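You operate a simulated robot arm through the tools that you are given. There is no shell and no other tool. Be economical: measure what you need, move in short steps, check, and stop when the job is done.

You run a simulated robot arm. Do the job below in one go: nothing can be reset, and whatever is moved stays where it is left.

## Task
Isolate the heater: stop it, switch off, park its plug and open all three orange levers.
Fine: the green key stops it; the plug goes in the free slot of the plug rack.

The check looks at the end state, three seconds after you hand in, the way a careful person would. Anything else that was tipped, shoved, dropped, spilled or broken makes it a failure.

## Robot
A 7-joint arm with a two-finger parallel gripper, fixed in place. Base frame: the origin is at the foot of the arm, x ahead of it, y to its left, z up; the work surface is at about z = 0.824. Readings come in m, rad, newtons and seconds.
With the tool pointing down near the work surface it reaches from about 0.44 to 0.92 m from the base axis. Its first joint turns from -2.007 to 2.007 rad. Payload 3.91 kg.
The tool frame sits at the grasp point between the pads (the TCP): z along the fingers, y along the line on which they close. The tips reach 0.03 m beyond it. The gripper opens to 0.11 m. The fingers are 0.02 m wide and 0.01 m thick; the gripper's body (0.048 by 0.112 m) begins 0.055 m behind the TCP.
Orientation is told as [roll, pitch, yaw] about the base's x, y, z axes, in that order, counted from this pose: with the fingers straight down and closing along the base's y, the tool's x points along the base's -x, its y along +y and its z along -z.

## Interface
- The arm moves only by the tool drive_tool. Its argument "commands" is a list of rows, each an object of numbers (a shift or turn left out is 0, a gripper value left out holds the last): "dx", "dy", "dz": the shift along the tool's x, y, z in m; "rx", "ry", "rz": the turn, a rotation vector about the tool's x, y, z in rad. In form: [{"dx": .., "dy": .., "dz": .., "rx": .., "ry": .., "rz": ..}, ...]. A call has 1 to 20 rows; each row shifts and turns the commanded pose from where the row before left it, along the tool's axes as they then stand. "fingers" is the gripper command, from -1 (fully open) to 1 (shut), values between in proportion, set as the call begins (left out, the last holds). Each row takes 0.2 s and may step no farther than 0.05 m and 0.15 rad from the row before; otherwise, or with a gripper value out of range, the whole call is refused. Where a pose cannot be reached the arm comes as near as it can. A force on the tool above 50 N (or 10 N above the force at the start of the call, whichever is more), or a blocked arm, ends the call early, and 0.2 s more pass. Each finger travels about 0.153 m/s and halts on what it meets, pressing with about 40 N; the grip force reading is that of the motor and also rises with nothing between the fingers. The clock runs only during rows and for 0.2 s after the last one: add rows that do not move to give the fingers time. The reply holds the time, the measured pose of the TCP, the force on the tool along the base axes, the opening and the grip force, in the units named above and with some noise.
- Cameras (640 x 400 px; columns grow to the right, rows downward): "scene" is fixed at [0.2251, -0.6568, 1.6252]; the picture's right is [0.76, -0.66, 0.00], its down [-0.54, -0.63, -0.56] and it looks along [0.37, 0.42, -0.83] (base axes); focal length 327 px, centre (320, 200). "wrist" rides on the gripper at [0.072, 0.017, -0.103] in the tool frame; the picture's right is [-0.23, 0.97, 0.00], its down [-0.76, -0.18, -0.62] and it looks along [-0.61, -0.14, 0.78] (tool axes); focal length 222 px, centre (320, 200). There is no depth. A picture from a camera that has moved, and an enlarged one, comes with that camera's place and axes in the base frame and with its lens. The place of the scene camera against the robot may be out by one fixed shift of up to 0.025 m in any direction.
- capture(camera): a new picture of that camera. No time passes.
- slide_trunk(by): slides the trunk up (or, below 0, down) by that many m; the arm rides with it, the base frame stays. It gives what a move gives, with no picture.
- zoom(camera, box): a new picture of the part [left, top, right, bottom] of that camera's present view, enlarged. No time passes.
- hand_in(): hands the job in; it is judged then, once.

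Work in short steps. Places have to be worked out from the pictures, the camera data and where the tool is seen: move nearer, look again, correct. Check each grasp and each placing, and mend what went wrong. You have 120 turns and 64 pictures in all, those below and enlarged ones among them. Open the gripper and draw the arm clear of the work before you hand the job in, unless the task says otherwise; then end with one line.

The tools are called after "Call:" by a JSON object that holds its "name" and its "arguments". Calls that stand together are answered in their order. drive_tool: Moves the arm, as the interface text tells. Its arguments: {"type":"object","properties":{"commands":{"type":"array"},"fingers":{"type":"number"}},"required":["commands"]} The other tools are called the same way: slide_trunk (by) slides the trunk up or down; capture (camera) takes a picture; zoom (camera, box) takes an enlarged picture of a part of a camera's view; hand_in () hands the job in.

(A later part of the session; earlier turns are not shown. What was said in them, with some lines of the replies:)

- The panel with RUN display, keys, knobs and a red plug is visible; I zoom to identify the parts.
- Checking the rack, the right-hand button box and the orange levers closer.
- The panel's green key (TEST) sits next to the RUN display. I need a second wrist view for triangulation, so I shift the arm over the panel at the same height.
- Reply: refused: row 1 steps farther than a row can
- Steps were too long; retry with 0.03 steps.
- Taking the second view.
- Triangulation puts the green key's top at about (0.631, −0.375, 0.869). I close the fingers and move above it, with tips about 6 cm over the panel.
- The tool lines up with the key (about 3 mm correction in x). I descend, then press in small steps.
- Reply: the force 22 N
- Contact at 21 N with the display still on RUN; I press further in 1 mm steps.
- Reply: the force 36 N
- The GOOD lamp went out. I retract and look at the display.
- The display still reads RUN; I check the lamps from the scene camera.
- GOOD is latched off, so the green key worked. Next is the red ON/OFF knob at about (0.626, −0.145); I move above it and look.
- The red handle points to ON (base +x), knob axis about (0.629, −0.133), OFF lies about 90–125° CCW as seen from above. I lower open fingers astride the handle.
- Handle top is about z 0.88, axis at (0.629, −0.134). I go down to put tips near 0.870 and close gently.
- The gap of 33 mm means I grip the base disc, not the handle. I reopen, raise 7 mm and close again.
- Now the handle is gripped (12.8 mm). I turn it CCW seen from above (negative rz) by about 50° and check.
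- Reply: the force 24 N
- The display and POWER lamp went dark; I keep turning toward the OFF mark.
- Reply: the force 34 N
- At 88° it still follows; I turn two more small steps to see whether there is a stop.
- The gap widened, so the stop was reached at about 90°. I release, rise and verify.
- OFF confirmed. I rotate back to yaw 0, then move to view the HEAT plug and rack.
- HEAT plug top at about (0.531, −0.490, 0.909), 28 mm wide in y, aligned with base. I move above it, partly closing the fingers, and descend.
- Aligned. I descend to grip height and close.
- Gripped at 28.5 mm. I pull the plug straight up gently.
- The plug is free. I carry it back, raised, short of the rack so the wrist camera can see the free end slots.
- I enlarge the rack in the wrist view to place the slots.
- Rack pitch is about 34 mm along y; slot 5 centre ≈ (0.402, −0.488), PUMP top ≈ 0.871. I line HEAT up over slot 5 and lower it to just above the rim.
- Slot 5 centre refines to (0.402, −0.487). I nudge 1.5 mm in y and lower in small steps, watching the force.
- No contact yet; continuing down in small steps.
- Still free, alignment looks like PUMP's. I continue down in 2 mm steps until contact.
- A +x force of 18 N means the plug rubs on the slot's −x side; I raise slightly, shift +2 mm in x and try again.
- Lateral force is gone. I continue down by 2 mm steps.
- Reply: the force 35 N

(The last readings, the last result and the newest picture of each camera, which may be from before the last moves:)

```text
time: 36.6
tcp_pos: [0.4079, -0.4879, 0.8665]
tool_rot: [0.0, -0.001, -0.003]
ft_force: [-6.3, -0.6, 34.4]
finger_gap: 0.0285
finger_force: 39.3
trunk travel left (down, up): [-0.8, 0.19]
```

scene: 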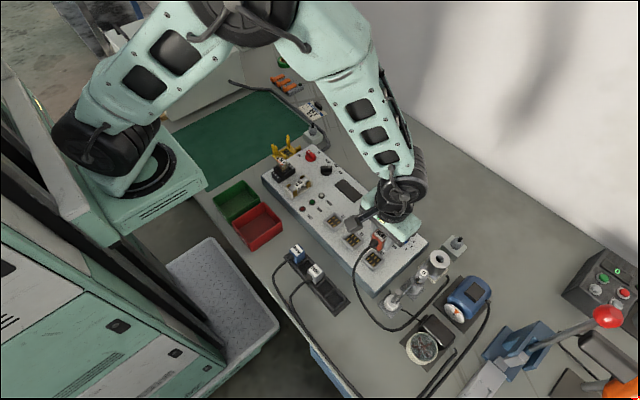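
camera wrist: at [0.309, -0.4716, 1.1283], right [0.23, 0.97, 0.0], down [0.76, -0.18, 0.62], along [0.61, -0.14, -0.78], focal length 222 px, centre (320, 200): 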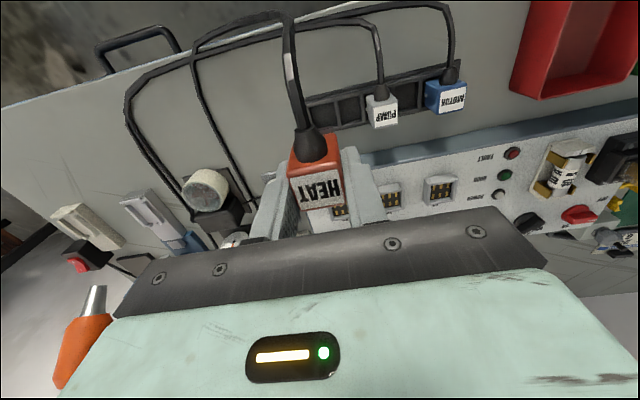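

34 N vertical contact at TCP 0.8665, about the seated depth. I release and rise straight up to inspect.

Call:
{"name": "drive_tool", "arguments": {"commands": [{"dz": -0.001}, {}], "fingers": 0.25}}

Call:
{"name": "drive_tool", "arguments": {"commands": [{"dz": -0.02}, {"dz": -0.03}, {"dz": -0.05}, {"dz": -0.05}, {}]}}

Call:
{"name": "capture", "arguments": {"camera": "wrist"}}

Call:
{"name": "zoom", "arguments": {"camera": "scene", "box": [280, 230, 380, 310]}}

```text
time: 37.2
tcp_pos: [0.4073, -0.4859, 0.8642]
tool_rot: [0.001, 0.0, -0.001]
ft_force: [-0.1, 7.1, 12.1]
finger_gap: 0.0376
finger_force: 0.1
trunk travel left (down, up): [-0.8, 0.19]
```

```text
time: 38.4
tcp_pos: [0.4055, -0.4867, 1.0186]
tool_rot: [0.0, 0.001, -0.001]
ft_force: [1.3, -1.0, 0.0]
finger_gap: 0.0415
finger_force: 0.1
trunk travel left (down, up): [-0.8, 0.19]
```

```text
21 pictures are left
camera wrist: at [0.3318, -0.469, 1.1212], right [0.23, 0.97, 0.0], down [0.76, -0.18, 0.62], along [0.61, -0.14, -0.78], focal length 222 px, centre (320, 200)
```

wrist: 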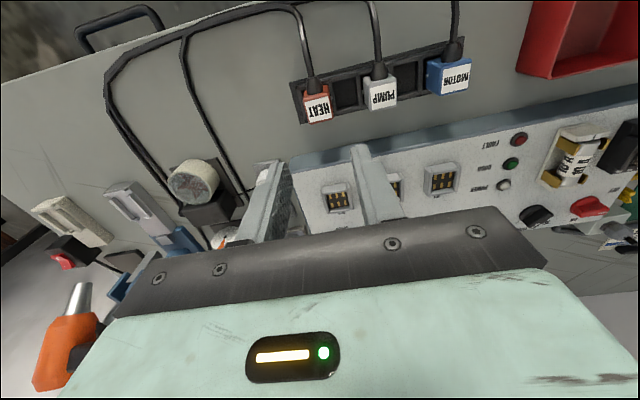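

```text
5.00 times, centred on (330, 270) of scene
camera zoom: at [0.2251, -0.6568, 1.6252], right [0.76, -0.66, 0.0], down [-0.54, -0.63, -0.56], along [0.37, 0.42, -0.83], focal length 1635 px, centre (270, -150)
```

zoom: 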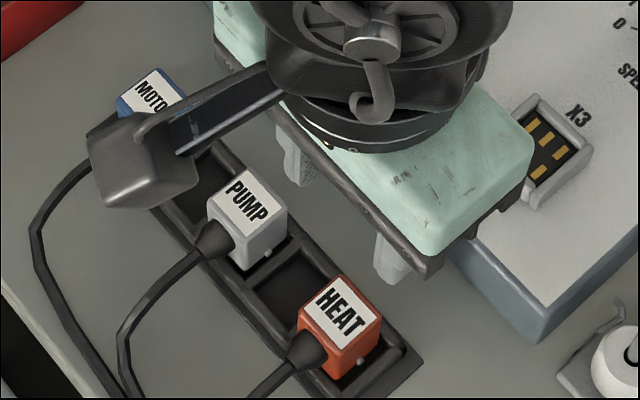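

HEAT sits in slot 5 like PUMP. Now I rise and travel to the orange levers (≈ (0.78, 0.24)).

Call:
{"name": "drive_tool", "arguments": {"commands": [{"dz": -0.04}, {"dz": -0.04}, {"dx": -0.018, "dy": 0.044}, {"dx": -0.018, "dy": 0.044}, {"dx": -0.018, "dy": 0.044}, {"dx": -0.018, "dy": 0.044}, {"dx": -0.018, "dy": 0.044}, {"dx": -0.018, "dy": 0.044}, {"dx": -0.018, "dy": 0.044}, {"dx": -0.018, "dy": 0.044}, {"dx": -0.018, "dy": 0.044}, {"dx": -0.018, "dy": 0.044}, {"dx": -0.018, "dy": 0.044}, {"dx": -0.018, "dy": 0.044}, {"dx": -0.018, "dy": 0.044}, {"dx": -0.018, "dy": 0.044}, {"dx": -0.018, "dy": 0.044}, {"dx": -0.018, "dy": 0.044}, {}]}}

Call:
{"name": "capture", "arguments": {"camera": "wrist"}}

```text
time: 42.4
tcp_pos: [0.6925, 0.2145, 1.094]
tool_rot: [0.0, 0.0, -0.002]
ft_force: [0.3, 0.4, 0.1]
finger_gap: 0.0412
finger_force: 0.0
trunk travel left (down, up): [-0.8, 0.19]
```

```text
19 pictures are left
camera wrist: at [0.6197, 0.2333, 1.1984], right [0.23, 0.97, 0.0], down [0.76, -0.18, 0.62], along [0.61, -0.14, -0.78], focal length 222 px, centre (320, 200)
```

wrist: 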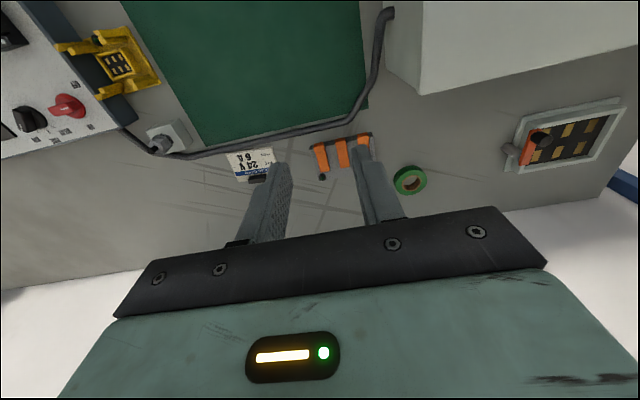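

The levers run along x, spaced along y near (0.79, 0.23). I open the fingers wide, move closer and enlarge.

Call:
{"name": "drive_tool", "arguments": {"commands": [{"dx": -0.02, "dy": 0.01, "dz": 0.04}, {"dx": -0.01, "dz": 0.04}, {}], "fingers": -1}}

Call:
{"name": "zoom", "arguments": {"camera": "wrist", "box": [260, 80, 420, 190]}}

```text
time: 43.2
tcp_pos: [0.7258, 0.226, 1.0147]
tool_rot: [0.0, -0.001, 0.0]
ft_force: [-0.2, -0.4, -0.8]
finger_gap: 0.1097
finger_force: 0.2
trunk travel left (down, up): [-0.8, 0.19]
```

```text
3.64 times, centred on (340, 135) of wrist
camera zoom: at [0.6522, 0.2436, 1.1189], right [0.23, 0.97, 0.0], down [0.76, -0.18, 0.62], along [0.61, -0.14, -0.78], focal length 808 px, centre (247, 436)
```

zoom: 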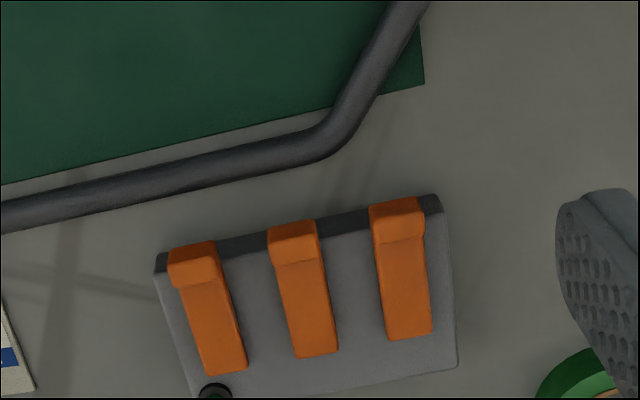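

Lip positions are about x 0.775 and y 0.195, 0.231, 0.267; lever width 16 mm, hinge ends near x 0.82. I straddle the middle lever near its lip, fingers 30 mm apart, stopping above it.

Call:
{"name": "drive_tool", "arguments": {"commands": [{"dx": -0.03, "dy": 0.003}, {"dx": -0.022, "dy": 0.002, "dz": 0.03}, {"dz": 0.04}, {"dz": 0.02}, {}], "fingers": 0.4545}}

Call:
{"name": "zoom", "arguments": {"camera": "wrist", "box": [220, 60, 440, 210]}}

Call:
{"name": "zoom", "arguments": {"camera": "scene", "box": [250, 40, 350, 120]}}

```text
time: 44.4
tcp_pos: [0.7772, 0.2305, 0.9263]
tool_rot: [0.0, 0.0, -0.002]
ft_force: [0.3, -0.2, -0.4]
finger_gap: 0.0302
finger_force: 0.0
trunk travel left (down, up): [-0.8, 0.19]
```

```text
2.67 times, centred on (330, 135) of wrist
camera zoom: at [0.7048, 0.248, 1.0296], right [0.23, 0.97, 0.0], down [0.76, -0.18, 0.62], along [0.61, -0.14, -0.78], focal length 592 px, centre (293, 373)
```

zoom: 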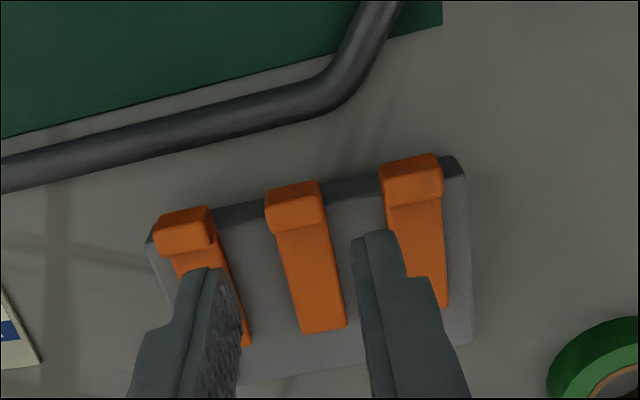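

```text
5.00 times, centred on (300, 80) of scene
camera zoom: at [0.2251, -0.6568, 1.6252], right [0.76, -0.66, 0.0], down [-0.54, -0.63, -0.56], along [0.37, 0.42, -0.83], focal length 1635 px, centre (420, 800)
```

zoom: 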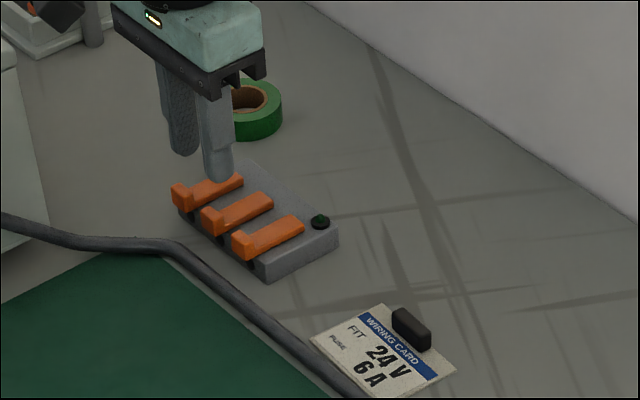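

Alignment is good. I descend in small steps until fingertips touch the block or I reach TCP 0.884.

Call:
{"name": "drive_tool", "arguments": {"commands": [{"dy": 0.001, "dz": 0.02}, {"dz": 0.008}, {"dz": 0.004}, {"dz": 0.004}, {"dz": 0.003}, {}]}}

Call:
{"name": "zoom", "arguments": {"camera": "scene", "box": [265, 50, 335, 110]}}

```text
time: 45.8
tcp_pos: [0.7786, 0.2324, 0.8873]
tool_rot: [0.0, 0.0, -0.001]
ft_force: [-0.2, 0.0, 0.0]
finger_gap: 0.0299
finger_force: 0.1
trunk travel left (down, up): [-0.8, 0.19]
```

```text
6.67 times, centred on (300, 80) of scene
camera zoom: at [0.2251, -0.6568, 1.6252], right [0.76, -0.66, 0.0], down [-0.54, -0.63, -0.56], along [0.37, 0.42, -0.83], focal length 2180 px, centre (453, 1000)
```

zoom: 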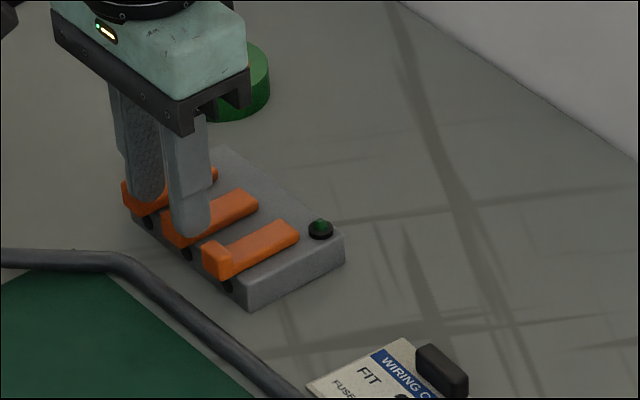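

Tips look level with the lever; I close here and read the gap.

Call:
{"name": "drive_tool", "arguments": {"commands": [{}, {}], "fingers": 1}}

```text
time: 46.4
tcp_pos: [0.7785, 0.2316, 0.8857]
tool_rot: [0.0, 0.0, -0.004]
ft_force: [0.7, -0.6, 0.1]
finger_gap: 0.0
finger_force: 38.1
trunk travel left (down, up): [-0.8, 0.19]
```

The fingers closed above the lever, so its top is below 0.856. I reopen and go 8 mm lower.

Call:
{"name": "drive_tool", "arguments": {"commands": [{}, {"dz": 0.004}, {"dz": 0.004}, {}], "fingers": 0.4545}}

Call:
{"name": "drive_tool", "arguments": {"commands": [{}, {}], "fingers": 1}}

```text
time: 47.4
tcp_pos: [0.7781, 0.232, 0.8795]
tool_rot: [0.001, 0.001, -0.003]
ft_force: [-0.4, 0.1, 0.3]
finger_gap: 0.0301
finger_force: 0.1
trunk travel left (down, up): [-0.8, 0.19]
```

```text
time: 48.0
tcp_pos: [0.7785, 0.2296, 0.8797]
tool_rot: [-0.002, 0.0, -0.003]
ft_force: [-3.0, -13.6, 3.8]
finger_gap: 0.0176
finger_force: 45.5
trunk travel left (down, up): [-0.8, 0.19]
```

Lip gripped (17.6 mm), but shallow and 2 mm off in y. I reopen, centre, go 3 mm lower and grip again.

Call:
{"name": "drive_tool", "arguments": {"commands": [{}, {"dy": -0.002, "dz": 0.003}, {}], "fingers": 0.4545}}

Call:
{"name": "drive_tool", "arguments": {"commands": [{}, {}], "fingers": 1}}

```text
time: 48.8
tcp_pos: [0.7796, 0.2308, 0.8756]
tool_rot: [0.0, -0.001, -0.001]
ft_force: [-0.4, 1.1, -0.6]
finger_gap: 0.0302
finger_force: 0.1
trunk travel left (down, up): [-0.8, 0.19]
```

```text
time: 49.4
tcp_pos: [0.779, 0.2303, 0.8761]
tool_rot: [0.0, -0.001, -0.001]
ft_force: [-2.1, -2.0, 0.2]
finger_gap: 0.0176
finger_force: 45.0
trunk travel left (down, up): [-0.8, 0.19]
```

Good grip. I lift along an arc about the hinge to roughly 45°.

Call:
{"name": "drive_tool", "arguments": {"commands": [{"dz": -0.0055, "dx": -0.0004}, {"dz": -0.0054, "dx": -0.001}, {"dz": -0.0052, "dx": -0.0018}, {"dz": -0.0049, "dx": -0.0024}, {"dz": -0.0045, "dx": -0.003}, {"dz": -0.0042, "dx": -0.0037}, {}]}}

Call:
{"name": "zoom", "arguments": {"camera": "scene", "box": [265, 50, 335, 110]}}

```text
time: 51.0
tcp_pos: [0.7898, 0.2297, 0.9063]
tool_rot: [-0.002, 0.003, -0.002]
ft_force: [-19.4, -5.6, -12.0]
finger_gap: 0.0172
finger_force: 45.1
trunk travel left (down, up): [-0.8, 0.19]
```

```text
6.67 times, centred on (300, 80) of scene
camera zoom: at [0.2251, -0.6568, 1.6252], right [0.76, -0.66, 0.0], down [-0.54, -0.63, -0.56], along [0.37, 0.42, -0.83], focal length 2180 px, centre (453, 1000)
```

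zoom: 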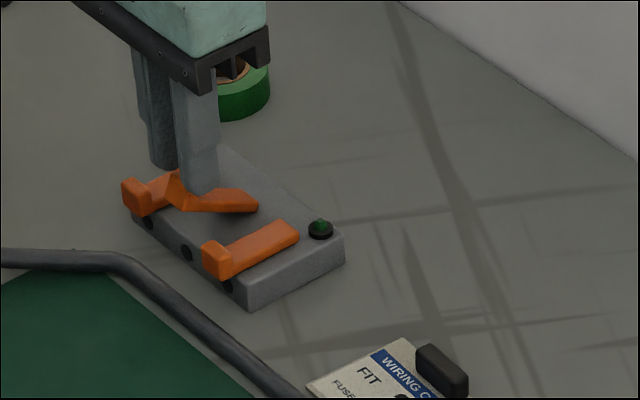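

The lever is rising. I continue the arc toward vertical.

Call:
{"name": "drive_tool", "arguments": {"commands": [{"dz": -0.0035, "dx": -0.0042}, {"dz": -0.0032, "dx": -0.0045}, {"dz": -0.0024, "dx": -0.005}, {"dz": -0.0018, "dx": -0.005}, {"dz": -0.001, "dx": -0.0055}, {}]}}

Call:
{"name": "zoom", "arguments": {"camera": "scene", "box": [265, 50, 335, 110]}}

```text
time: 52.4
tcp_pos: [0.8163, 0.2294, 0.9164]
tool_rot: [0.0, 0.0, -0.003]
ft_force: [-0.2, -0.3, 0.3]
finger_gap: 0.0
finger_force: 38.4
trunk travel left (down, up): [-0.8, 0.19]
```

```text
6.67 times, centred on (300, 80) of scene
camera zoom: at [0.2251, -0.6568, 1.6252], right [0.76, -0.66, 0.0], down [-0.54, -0.63, -0.56], along [0.37, 0.42, -0.83], focal length 2180 px, centre (453, 1000)
```

zoom: 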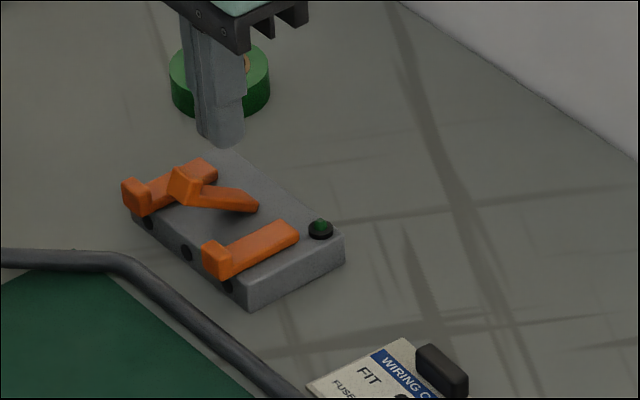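

The grip slipped off at the top but the lever stays at about 40°. I raise, go around to its −x side with closed fingers and push it toward +x.

Call:
{"name": "drive_tool", "arguments": {"commands": [{"dz": -0.035}, {"dx": 0.04}, {"dx": 0.025}, {"dz": 0.03}, {"dz": 0.026}, {}]}}

Call:
{"name": "drive_tool", "arguments": {"commands": [{"dx": -0.01}, {"dx": -0.01}, {"dx": -0.008}, {"dx": -0.006}, {"dx": -0.006}, {"dx": -0.005}, {"dx": -0.005}, {}]}}

Call:
{"name": "zoom", "arguments": {"camera": "scene", "box": [265, 50, 335, 110]}}

```text
time: 53.8
tcp_pos: [0.7504, 0.2294, 0.8961]
tool_rot: [0.001, 0.0, -0.001]
ft_force: [-0.1, -0.4, -0.7]
finger_gap: 0.0001
finger_force: 37.2
trunk travel left (down, up): [-0.8, 0.19]
```

```text
time: 55.6
tcp_pos: [0.8003, 0.2293, 0.8956]
tool_rot: [0.001, 0.0, -0.001]
ft_force: [0.1, -0.2, -0.2]
finger_gap: 0.0002
finger_force: 37.6
trunk travel left (down, up): [-0.8, 0.19]
```

```text
6.67 times, centred on (300, 80) of scene
camera zoom: at [0.2251, -0.6568, 1.6252], right [0.76, -0.66, 0.0], down [-0.54, -0.63, -0.56], along [0.37, 0.42, -0.83], focal length 2180 px, centre (453, 1000)
```

zoom: 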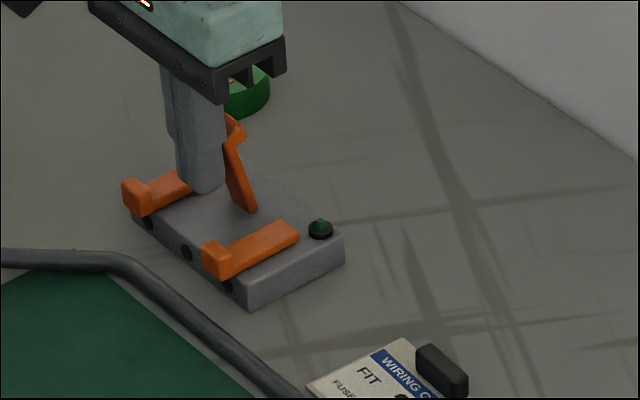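

The middle lever is nearly upright with no force on the tool. I push another few mm to reach its stop.

Call:
{"name": "drive_tool", "arguments": {"commands": [{"dx": -0.004}, {"dx": -0.003}, {"dx": -0.003}, {}]}}

Call:
{"name": "drive_tool", "arguments": {"commands": [{"dx": 0.03}, {"dx": 0.03}, {"dz": -0.03}, {"dx": -0.026, "dy": -0.036}, {}], "fingers": 0.4545}}

Call:
{"name": "zoom", "arguments": {"camera": "scene", "box": [265, 50, 335, 110]}}

```text
time: 56.6
tcp_pos: [0.8061, 0.23, 0.8962]
tool_rot: [-0.001, 0.006, 0.0]
ft_force: [-37.8, -6.6, 6.6]
finger_gap: 0.0
finger_force: 37.5
trunk travel left (down, up): [-0.8, 0.19]
```

```text
time: 57.8
tcp_pos: [0.7781, 0.1977, 0.9266]
tool_rot: [0.002, -0.001, -0.001]
ft_force: [0.1, 0.2, -0.4]
finger_gap: 0.0298
finger_force: 0.1
trunk travel left (down, up): [-0.8, 0.19]
```

```text
6.67 times, centred on (300, 80) of scene
camera zoom: at [0.2251, -0.6568, 1.6252], right [0.76, -0.66, 0.0], down [-0.54, -0.63, -0.56], along [0.37, 0.42, -0.83], focal length 2180 px, centre (453, 1000)
```

zoom: 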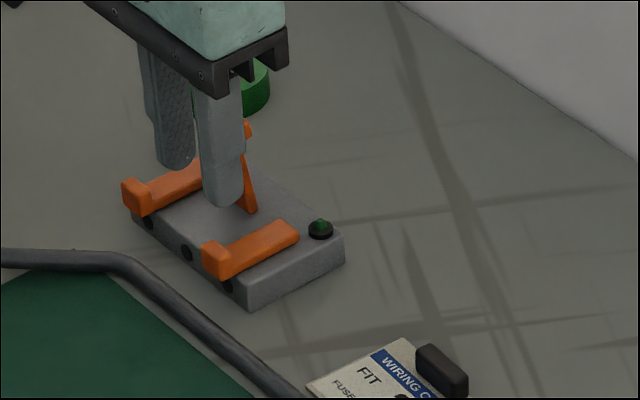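

The middle lever is at its stop (38 N), the block unmoved. Now the −y lever at y≈0.1945: descend astride it.

Call:
{"name": "drive_tool", "arguments": {"commands": [{}, {"dz": 0.03}, {"dz": 0.01}, {"dz": 0.006}, {"dz": 0.004}, {}]}}

Call:
{"name": "drive_tool", "arguments": {"commands": [{}, {}], "fingers": 1}}

```text
time: 59.2
tcp_pos: [0.7763, 0.1949, 0.8749]
tool_rot: [-0.001, 0.001, -0.002]
ft_force: [0.0, -0.5, -0.8]
finger_gap: 0.03
finger_force: 0.0
trunk travel left (down, up): [-0.8, 0.19]
```

```text
time: 59.8
tcp_pos: [0.7767, 0.1934, 0.8752]
tool_rot: [-0.003, 0.001, -0.002]
ft_force: [-2.5, -13.4, 1.5]
finger_gap: 0.0178
finger_force: 44.8
trunk travel left (down, up): [-0.8, 0.19]
```

Gripped at 17.8 mm. I relieve the side load and lift along the same arc.

Call:
{"name": "drive_tool", "arguments": {"commands": [{"dy": -0.0018}, {"dz": -0.0055, "dx": -0.0004}, {"dz": -0.0054, "dx": -0.001}, {"dz": -0.0052, "dx": -0.0018}, {"dz": -0.0049, "dx": -0.0024}, {"dz": -0.0045, "dx": -0.003}, {"dz": -0.0042, "dx": -0.0037}, {}]}}

Call:
{"name": "drive_tool", "arguments": {"commands": [{}, {"dz": -0.03}, {"dx": 0.04}, {}], "fingers": 0.4545}}

Call:
{"name": "zoom", "arguments": {"camera": "scene", "box": [265, 50, 335, 110]}}

```text
time: 61.6
tcp_pos: [0.7868, 0.1924, 0.9052]
tool_rot: [0.001, 0.004, 0.001]
ft_force: [-17.5, -1.0, -13.5]
finger_gap: 0.0178
finger_force: 44.8
trunk travel left (down, up): [-0.8, 0.19]
```

```text
time: 62.6
tcp_pos: [0.7506, 0.1911, 0.9351]
tool_rot: [0.0, 0.001, -0.002]
ft_force: [-0.1, 0.2, -0.2]
finger_gap: 0.0302
finger_force: 0.1
trunk travel left (down, up): [-0.8, 0.19]
```

```text
6.67 times, centred on (300, 80) of scene
camera zoom: at [0.2251, -0.6568, 1.6252], right [0.76, -0.66, 0.0], down [-0.54, -0.63, -0.56], along [0.37, 0.42, -0.83], focal length 2180 px, centre (453, 1000)
```

zoom: 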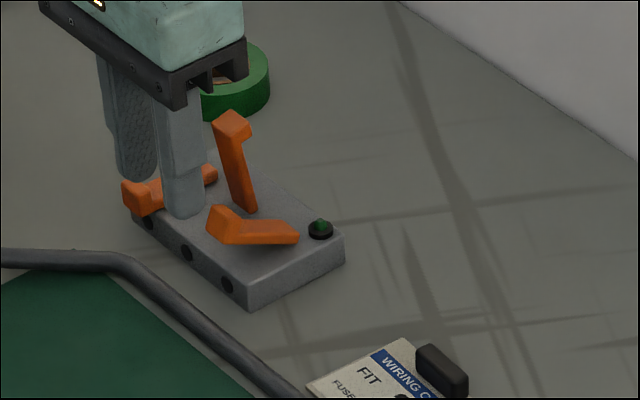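

The lever is raised and holds. I close, lower behind it and push it to its stop.

Call:
{"name": "drive_tool", "arguments": {"commands": [{}, {"dz": 0.02}, {"dz": 0.019}, {"dx": -0.01}, {"dx": -0.01}, {"dx": -0.008}, {"dx": -0.006}, {"dx": -0.006}, {"dx": -0.005}, {"dx": -0.005}, {"dx": -0.004}, {"dx": -0.003}, {}], "fingers": 1}}

```text
time: 64.2
tcp_pos: [0.771, 0.193, 0.895]
tool_rot: [-0.007, 0.026, 0.0]
ft_force: [-18.8, -5.3, 7.7]
finger_gap: 0.0
finger_force: 37.6
trunk travel left (down, up): [-0.8, 0.19]
stopped in row 7: the force on the tool passed its limit (the readings are from after the stop); the commanded pose is now the measured one
```

A force spike stopped it at x 0.771; I continue more slowly.

Call:
{"name": "drive_tool", "arguments": {"commands": [{"dx": -0.004}, {"dx": -0.004}, {"dx": -0.004}, {"dx": -0.004}, {}]}}

Call:
{"name": "zoom", "arguments": {"camera": "scene", "box": [265, 50, 335, 110]}}

```text
time: 64.6
tcp_pos: [0.7697, 0.1928, 0.8923]
tool_rot: [-0.01, 0.042, 0.002]
ft_force: [-17.3, -5.1, 6.4]
finger_gap: 0.0
finger_force: 37.8
trunk travel left (down, up): [-0.8, 0.19]
stopped in row 2: the force on the tool passed its limit (the readings are from after the stop); the commanded pose is now the measured one
```

```text
6.67 times, centred on (300, 80) of scene
camera zoom: at [0.2251, -0.6568, 1.6252], right [0.76, -0.66, 0.0], down [-0.54, -0.63, -0.56], along [0.37, 0.42, -0.83], focal length 2180 px, centre (453, 1000)
```

zoom: 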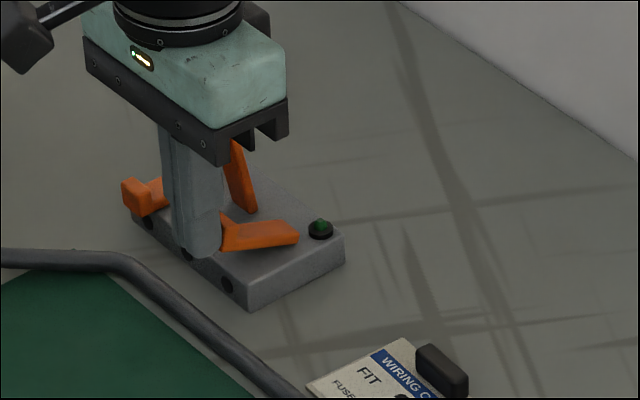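

The lever was too low, so pushing wedged it. I back off, straighten the tool, and regrip the lip to lift it higher.

Call:
{"name": "drive_tool", "arguments": {"commands": [{"dx": 0.02}, {"dz": -0.03, "ry": -0.042, "rx": -0.01}, {"dz": -0.01}, {"dx": -0.03}, {}], "fingers": 0.4545}}

Call:
{"name": "zoom", "arguments": {"camera": "scene", "box": [265, 50, 335, 110]}}

```text
time: 65.8
tcp_pos: [0.7832, 0.1939, 0.9345]
tool_rot: [0.002, -0.006, 0.001]
ft_force: [0.2, -0.4, -0.2]
finger_gap: 0.0299
finger_force: 0.0
trunk travel left (down, up): [-0.8, 0.19]
```

```text
6.67 times, centred on (300, 80) of scene
camera zoom: at [0.2251, -0.6568, 1.6252], right [0.76, -0.66, 0.0], down [-0.54, -0.63, -0.56], along [0.37, 0.42, -0.83], focal length 2180 px, centre (453, 1000)
```

zoom: 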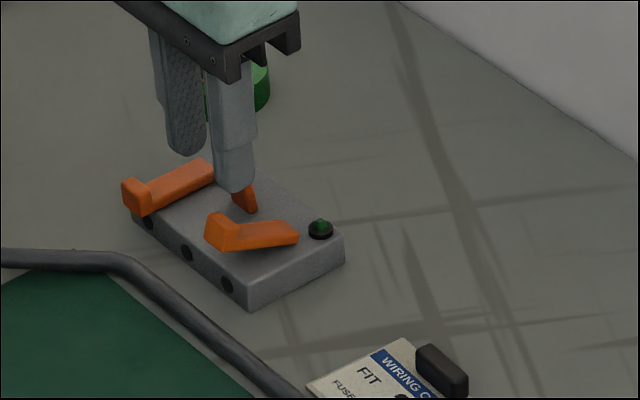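

Lever 1 stands at about 22°. I regrip its lip and lift, turning the tool along with it.

Call:
{"name": "drive_tool", "arguments": {"commands": [{"dx": 0.003, "dy": -0.0015, "dz": 0.03}, {"dz": 0.014}, {}]}}

Call:
{"name": "drive_tool", "arguments": {"commands": [{}, {}], "fingers": 1}}

```text
time: 66.6
tcp_pos: [0.7808, 0.1902, 0.8887]
tool_rot: [0.002, -0.008, 0.0]
ft_force: [0.6, 0.0, -0.5]
finger_gap: 0.03
finger_force: 0.0
trunk travel left (down, up): [-0.8, 0.19]
```

```text
time: 67.2
tcp_pos: [0.7804, 0.1927, 0.8889]
tool_rot: [0.003, -0.005, 0.001]
ft_force: [2.4, 9.2, -3.5]
finger_gap: 0.0179
finger_force: 44.9
trunk travel left (down, up): [-0.8, 0.19]
```

Gripped; now the arc with tool rotation.

Call:
{"name": "drive_tool", "arguments": {"commands": [{"dy": 0.001}, {"dx": -0.0027, "dz": -0.0052, "ry": 0.11}, {"dx": -0.0027, "dz": -0.0051, "ry": 0.11}, {"dx": -0.0027, "dz": -0.005, "ry": 0.11}, {"dx": -0.0029, "dz": -0.0051, "ry": 0.11}, {"dx": -0.0029, "dz": -0.0049, "ry": 0.11}, {"dx": -0.0031, "dz": -0.005, "ry": 0.11}, {}]}}

Call:
{"name": "zoom", "arguments": {"camera": "scene", "box": [265, 50, 335, 110]}}

```text
time: 69.0
tcp_pos: [0.7435, 0.1687, 0.9307]
tool_rot: [0.001, 0.655, 0.002]
ft_force: [0.9, 0.6, -0.1]
finger_gap: 0.0
finger_force: 37.5
out of reach, approached as far as the arm can: row 5, 6, 7
trunk travel left (down, up): [-0.8, 0.19]
```

```text
6.67 times, centred on (300, 80) of scene
camera zoom: at [0.2251, -0.6568, 1.6252], right [0.76, -0.66, 0.0], down [-0.54, -0.63, -0.56], along [0.37, 0.42, -0.83], focal length 2180 px, centre (453, 1000)
```

zoom: 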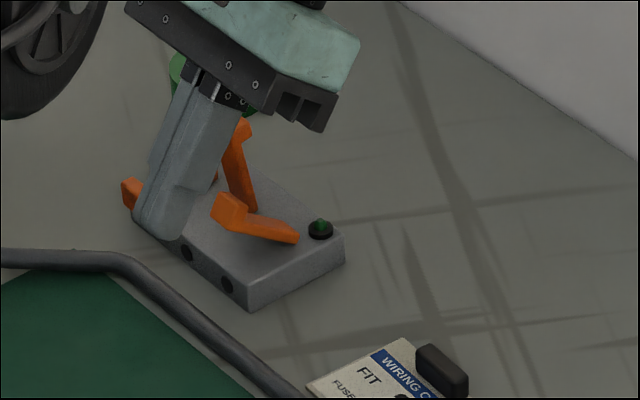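

Lever 1 rose to about 45° before the arm ran out of reach. I back off up and toward −x, and straighten the tool.

Call:
{"name": "drive_tool", "arguments": {"commands": [{"dx": 0.05}, {"ry": -0.131, "dx": 0.015}, {"ry": -0.131}, {"ry": -0.131}, {"ry": -0.131}, {"ry": -0.131}, {}]}}

Call:
{"name": "zoom", "arguments": {"camera": "scene", "box": [265, 50, 335, 110]}}

```text
time: 70.6
tcp_pos: [0.6923, 0.1675, 0.9698]
tool_rot: [0.003, -0.005, 0.0]
ft_force: [0.4, 0.9, -0.1]
finger_gap: 0.0
finger_force: 37.5
trunk travel left (down, up): [-0.8, 0.19]
```

```text
6.67 times, centred on (300, 80) of scene
camera zoom: at [0.2251, -0.6568, 1.6252], right [0.76, -0.66, 0.0], down [-0.54, -0.63, -0.56], along [0.37, 0.42, -0.83], focal length 2180 px, centre (453, 1000)
```

zoom: 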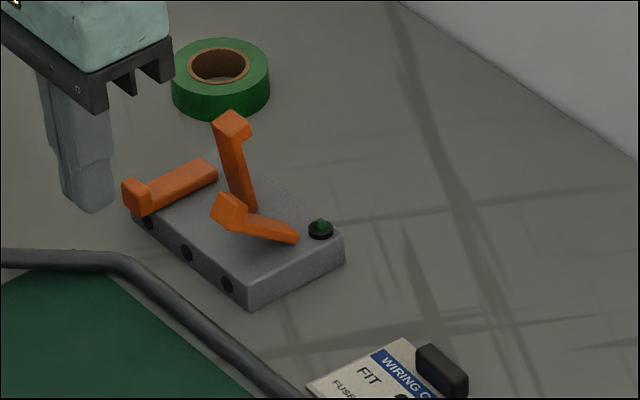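

Lever 1 is now at about 45°, as the middle one was. I position behind it and push toward +x.

Call:
{"name": "drive_tool", "arguments": {"commands": [{"dx": -0.029, "dy": 0.013}, {"dx": -0.029, "dy": 0.0125}, {"dz": 0.037}, {"dz": 0.037}, {}]}}

Call:
{"name": "drive_tool", "arguments": {"commands": [{"dx": -0.01}, {"dx": -0.01}, {"dx": -0.005}, {"dx": -0.005}, {"dx": -0.004}, {"dx": -0.004}, {"dx": -0.004}, {"dx": -0.004}, {"dx": -0.004}, {"dx": -0.004}, {}]}}

```text
time: 71.8
tcp_pos: [0.7494, 0.1953, 0.8976]
tool_rot: [0.003, -0.002, 0.001]
ft_force: [-1.3, -0.4, -0.2]
finger_gap: 0.0001
finger_force: 37.9
trunk travel left (down, up): [-0.8, 0.19]
```

```text
time: 74.2
tcp_pos: [0.8046, 0.193, 0.896]
tool_rot: [0.003, -0.001, -0.001]
ft_force: [0.7, 0.8, -0.4]
finger_gap: 0.0001
finger_force: 37.7
trunk travel left (down, up): [-0.8, 0.19]
```

It went over freely; a few mm more to confirm the stop.

Call:
{"name": "drive_tool", "arguments": {"commands": [{"dx": -0.003}, {"dx": -0.003}, {}]}}

Call:
{"name": "drive_tool", "arguments": {"commands": [{"dx": 0.03}, {"dx": 0.03}, {"dz": -0.03}, {"dx": -0.029, "dy": 0.036}, {"dy": 0.037}, {}], "fingers": 0.4545}}

Call:
{"name": "zoom", "arguments": {"camera": "scene", "box": [265, 50, 335, 110]}}

```text
time: 75.0
tcp_pos: [0.8053, 0.1941, 0.8952]
tool_rot: [0.0, 0.003, 0.0]
ft_force: [-33.8, -7.9, 6.8]
finger_gap: 0.0004
finger_force: 37.5
trunk travel left (down, up): [-0.8, 0.19]
```

```text
time: 76.4
tcp_pos: [0.7787, 0.2659, 0.927]
tool_rot: [0.001, -0.001, 0.0]
ft_force: [0.0, -0.1, 0.0]
finger_gap: 0.0302
finger_force: 0.1
trunk travel left (down, up): [-0.8, 0.19]
```

```text
6.67 times, centred on (300, 80) of scene
camera zoom: at [0.2251, -0.6568, 1.6252], right [0.76, -0.66, 0.0], down [-0.54, -0.63, -0.56], along [0.37, 0.42, -0.83], focal length 2180 px, centre (453, 1000)
```

zoom: 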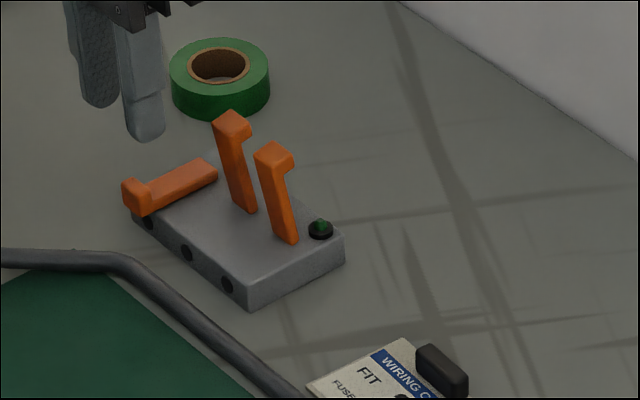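

Two levers are open. Now the third at y≈0.267: descend and grip.

Call:
{"name": "drive_tool", "arguments": {"commands": [{"dy": 0.001, "dz": 0.03}, {"dz": 0.01}, {"dz": 0.006}, {"dz": 0.005}, {}]}}

Call:
{"name": "drive_tool", "arguments": {"commands": [{}, {}], "fingers": 1}}

```text
time: 77.6
tcp_pos: [0.7788, 0.2667, 0.8746]
tool_rot: [0.001, -0.002, 0.0]
ft_force: [-0.1, 0.2, -0.2]
finger_gap: 0.03
finger_force: 0.1
trunk travel left (down, up): [-0.8, 0.19]
```

```text
time: 78.2
tcp_pos: [0.7783, 0.2671, 0.8751]
tool_rot: [0.001, -0.002, 0.001]
ft_force: [0.6, 0.2, -0.9]
finger_gap: 0.0179
finger_force: 45.4
trunk travel left (down, up): [-0.8, 0.19]
```

Gripped cleanly. I lift along the arc, slightly further than before.

Call:
{"name": "drive_tool", "arguments": {"commands": [{"dz": -0.0055, "dx": -0.0004}, {"dz": -0.0054, "dx": -0.001}, {"dz": -0.0052, "dx": -0.0018}, {"dz": -0.0049, "dx": -0.0024}, {"dz": -0.0045, "dx": -0.003}, {"dz": -0.0042, "dx": -0.0037}, {"dz": -0.0035, "dx": -0.0042}, {}]}}

Call:
{"name": "drive_tool", "arguments": {"commands": [{}, {"dz": -0.035}, {"dx": 0.045}, {}], "fingers": 0.4545}}

Call:
{"name": "zoom", "arguments": {"camera": "scene", "box": [265, 50, 335, 110]}}

```text
time: 80.0
tcp_pos: [0.7933, 0.267, 0.9097]
tool_rot: [0.001, -0.001, 0.0]
ft_force: [-20.9, -4.6, -7.7]
finger_gap: 0.0176
finger_force: 45.0
trunk travel left (down, up): [-0.8, 0.19]
```

```text
time: 81.0
tcp_pos: [0.7504, 0.2682, 0.9449]
tool_rot: [0.002, -0.001, -0.002]
ft_force: [0.1, 0.1, -0.6]
finger_gap: 0.0302
finger_force: 0.0
trunk travel left (down, up): [-0.8, 0.19]
```

```text
6.67 times, centred on (300, 80) of scene
camera zoom: at [0.2251, -0.6568, 1.6252], right [0.76, -0.66, 0.0], down [-0.54, -0.63, -0.56], along [0.37, 0.42, -0.83], focal length 2180 px, centre (453, 1000)
```

zoom: 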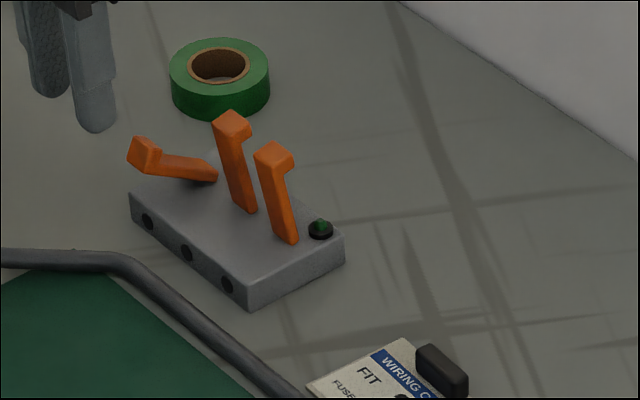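

Lever 3 stands at about 45°. I close, lower behind it and push gently.

Call:
{"name": "drive_tool", "arguments": {"commands": [{}, {"dz": 0.025}, {"dz": 0.023}, {}, {"dx": -0.01}, {"dx": -0.01}, {"dx": -0.005}, {"dx": -0.005}, {"dx": -0.004}, {"dx": -0.004}, {"dx": -0.004}, {"dx": -0.004}, {"dx": -0.004}, {"dx": -0.004}, {}], "fingers": 1}}

Call:
{"name": "drive_tool", "arguments": {"commands": [{"dx": -0.003}, {"dx": -0.002}, {}]}}

```text
time: 84.2
tcp_pos: [0.8049, 0.2668, 0.8964]
tool_rot: [0.003, 0.0, 0.0]
ft_force: [-4.1, -0.9, -0.1]
finger_gap: 0.0002
finger_force: 37.9
trunk travel left (down, up): [-0.8, 0.19]
```

```text
time: 85.0
tcp_pos: [0.8062, 0.2674, 0.8961]
tool_rot: [-0.001, 0.002, 0.002]
ft_force: [-38.1, -8.3, 8.1]
finger_gap: 0.0002
finger_force: 37.8
trunk travel left (down, up): [-0.8, 0.19]
```

All three have hit their stops. I withdraw toward −x, rise, open the gripper and inspect.

Call:
{"name": "drive_tool", "arguments": {"commands": [{"dx": 0.03}, {"dx": 0.04}, {"dz": -0.05}, {"dz": -0.05}, {"dz": -0.05}, {"dx": 0.04}, {"dx": 0.04}, {}]}}

Call:
{"name": "drive_tool", "arguments": {"commands": [{"dz": -0.04}, {}, {}], "fingers": -1}}

Call:
{"name": "capture", "arguments": {"camera": "scene"}}

Call:
{"name": "zoom", "arguments": {"camera": "scene", "box": [250, 130, 420, 320]}}

```text
time: 86.8
tcp_pos: [0.6603, 0.2653, 1.0452]
tool_rot: [0.003, -0.001, 0.002]
ft_force: [0.1, 0.5, 0.6]
finger_gap: 0.0001
finger_force: 37.6
trunk travel left (down, up): [-0.8, 0.19]
```

```text
time: 87.6
tcp_pos: [0.6584, 0.2659, 1.0858]
tool_rot: [0.001, -0.002, 0.0]
ft_force: [-0.5, -0.2, -0.3]
finger_gap: 0.11
finger_force: 0.0
trunk travel left (down, up): [-0.8, 0.19]
```

```text
3 pictures are left
```

scene: 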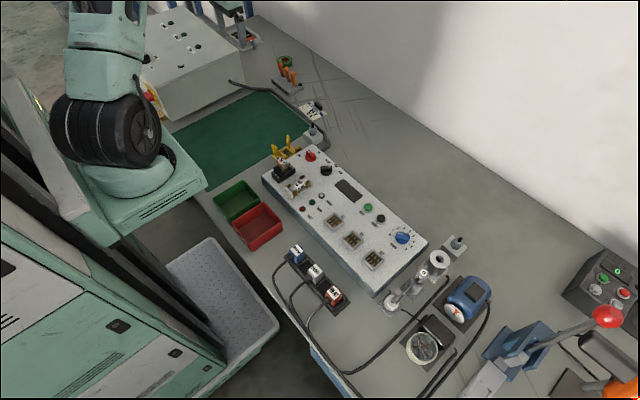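

```text
2.11 times, centred on (335, 225) of scene
camera zoom: at [0.2251, -0.6568, 1.6252], right [0.76, -0.66, 0.0], down [-0.54, -0.63, -0.56], along [0.37, 0.42, -0.83], focal length 688 px, centre (288, 147)
```

zoom: 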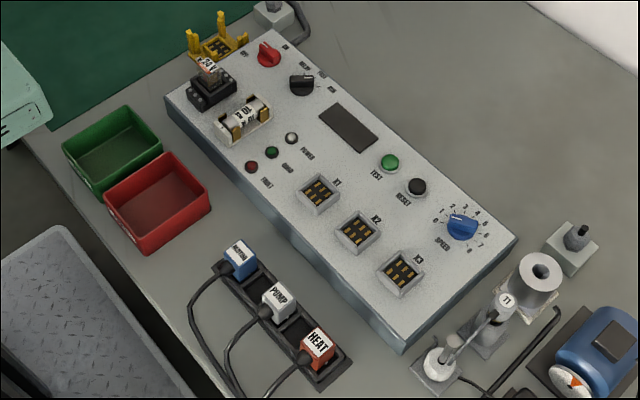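

One closer check of the levers and the plug's seating.

Call:
{"name": "zoom", "arguments": {"camera": "scene", "box": [265, 50, 335, 110]}}

Call:
{"name": "zoom", "arguments": {"camera": "scene", "box": [280, 235, 360, 315]}}

```text
6.67 times, centred on (300, 80) of scene
camera zoom: at [0.2251, -0.6568, 1.6252], right [0.76, -0.66, 0.0], down [-0.54, -0.63, -0.56], along [0.37, 0.42, -0.83], focal length 2180 px, centre (453, 1000)
```

zoom: 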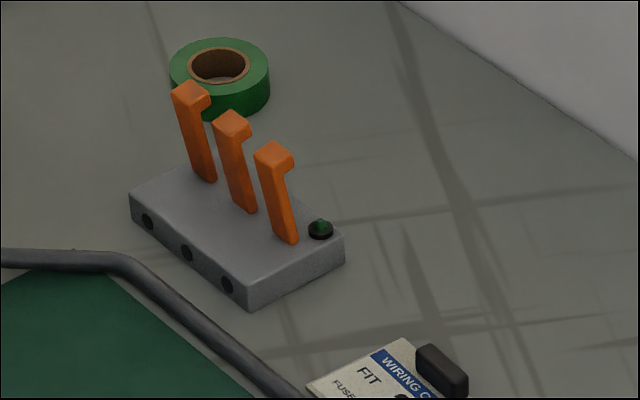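

```text
5.00 times, centred on (320, 275) of scene
camera zoom: at [0.2251, -0.6568, 1.6252], right [0.76, -0.66, 0.0], down [-0.54, -0.63, -0.56], along [0.37, 0.42, -0.83], focal length 1635 px, centre (320, -175)
```

zoom: 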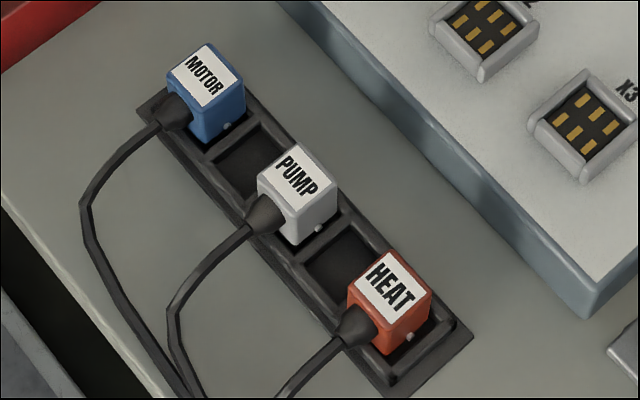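

All three levers are upright, HEAT is parked in the rack, the knob is at OFF, and nothing else has been disturbed. The arm is clear with the gripper open, so I hand in.

Call:
{"name": "hand_in", "arguments": {}}

```text
The job is handed in.
```

The heater is isolated: I stopped it with the green key, switched it off, parked its HEAT plug in the rack's end slot (three of the five slots were free), and opened all three orange levers.
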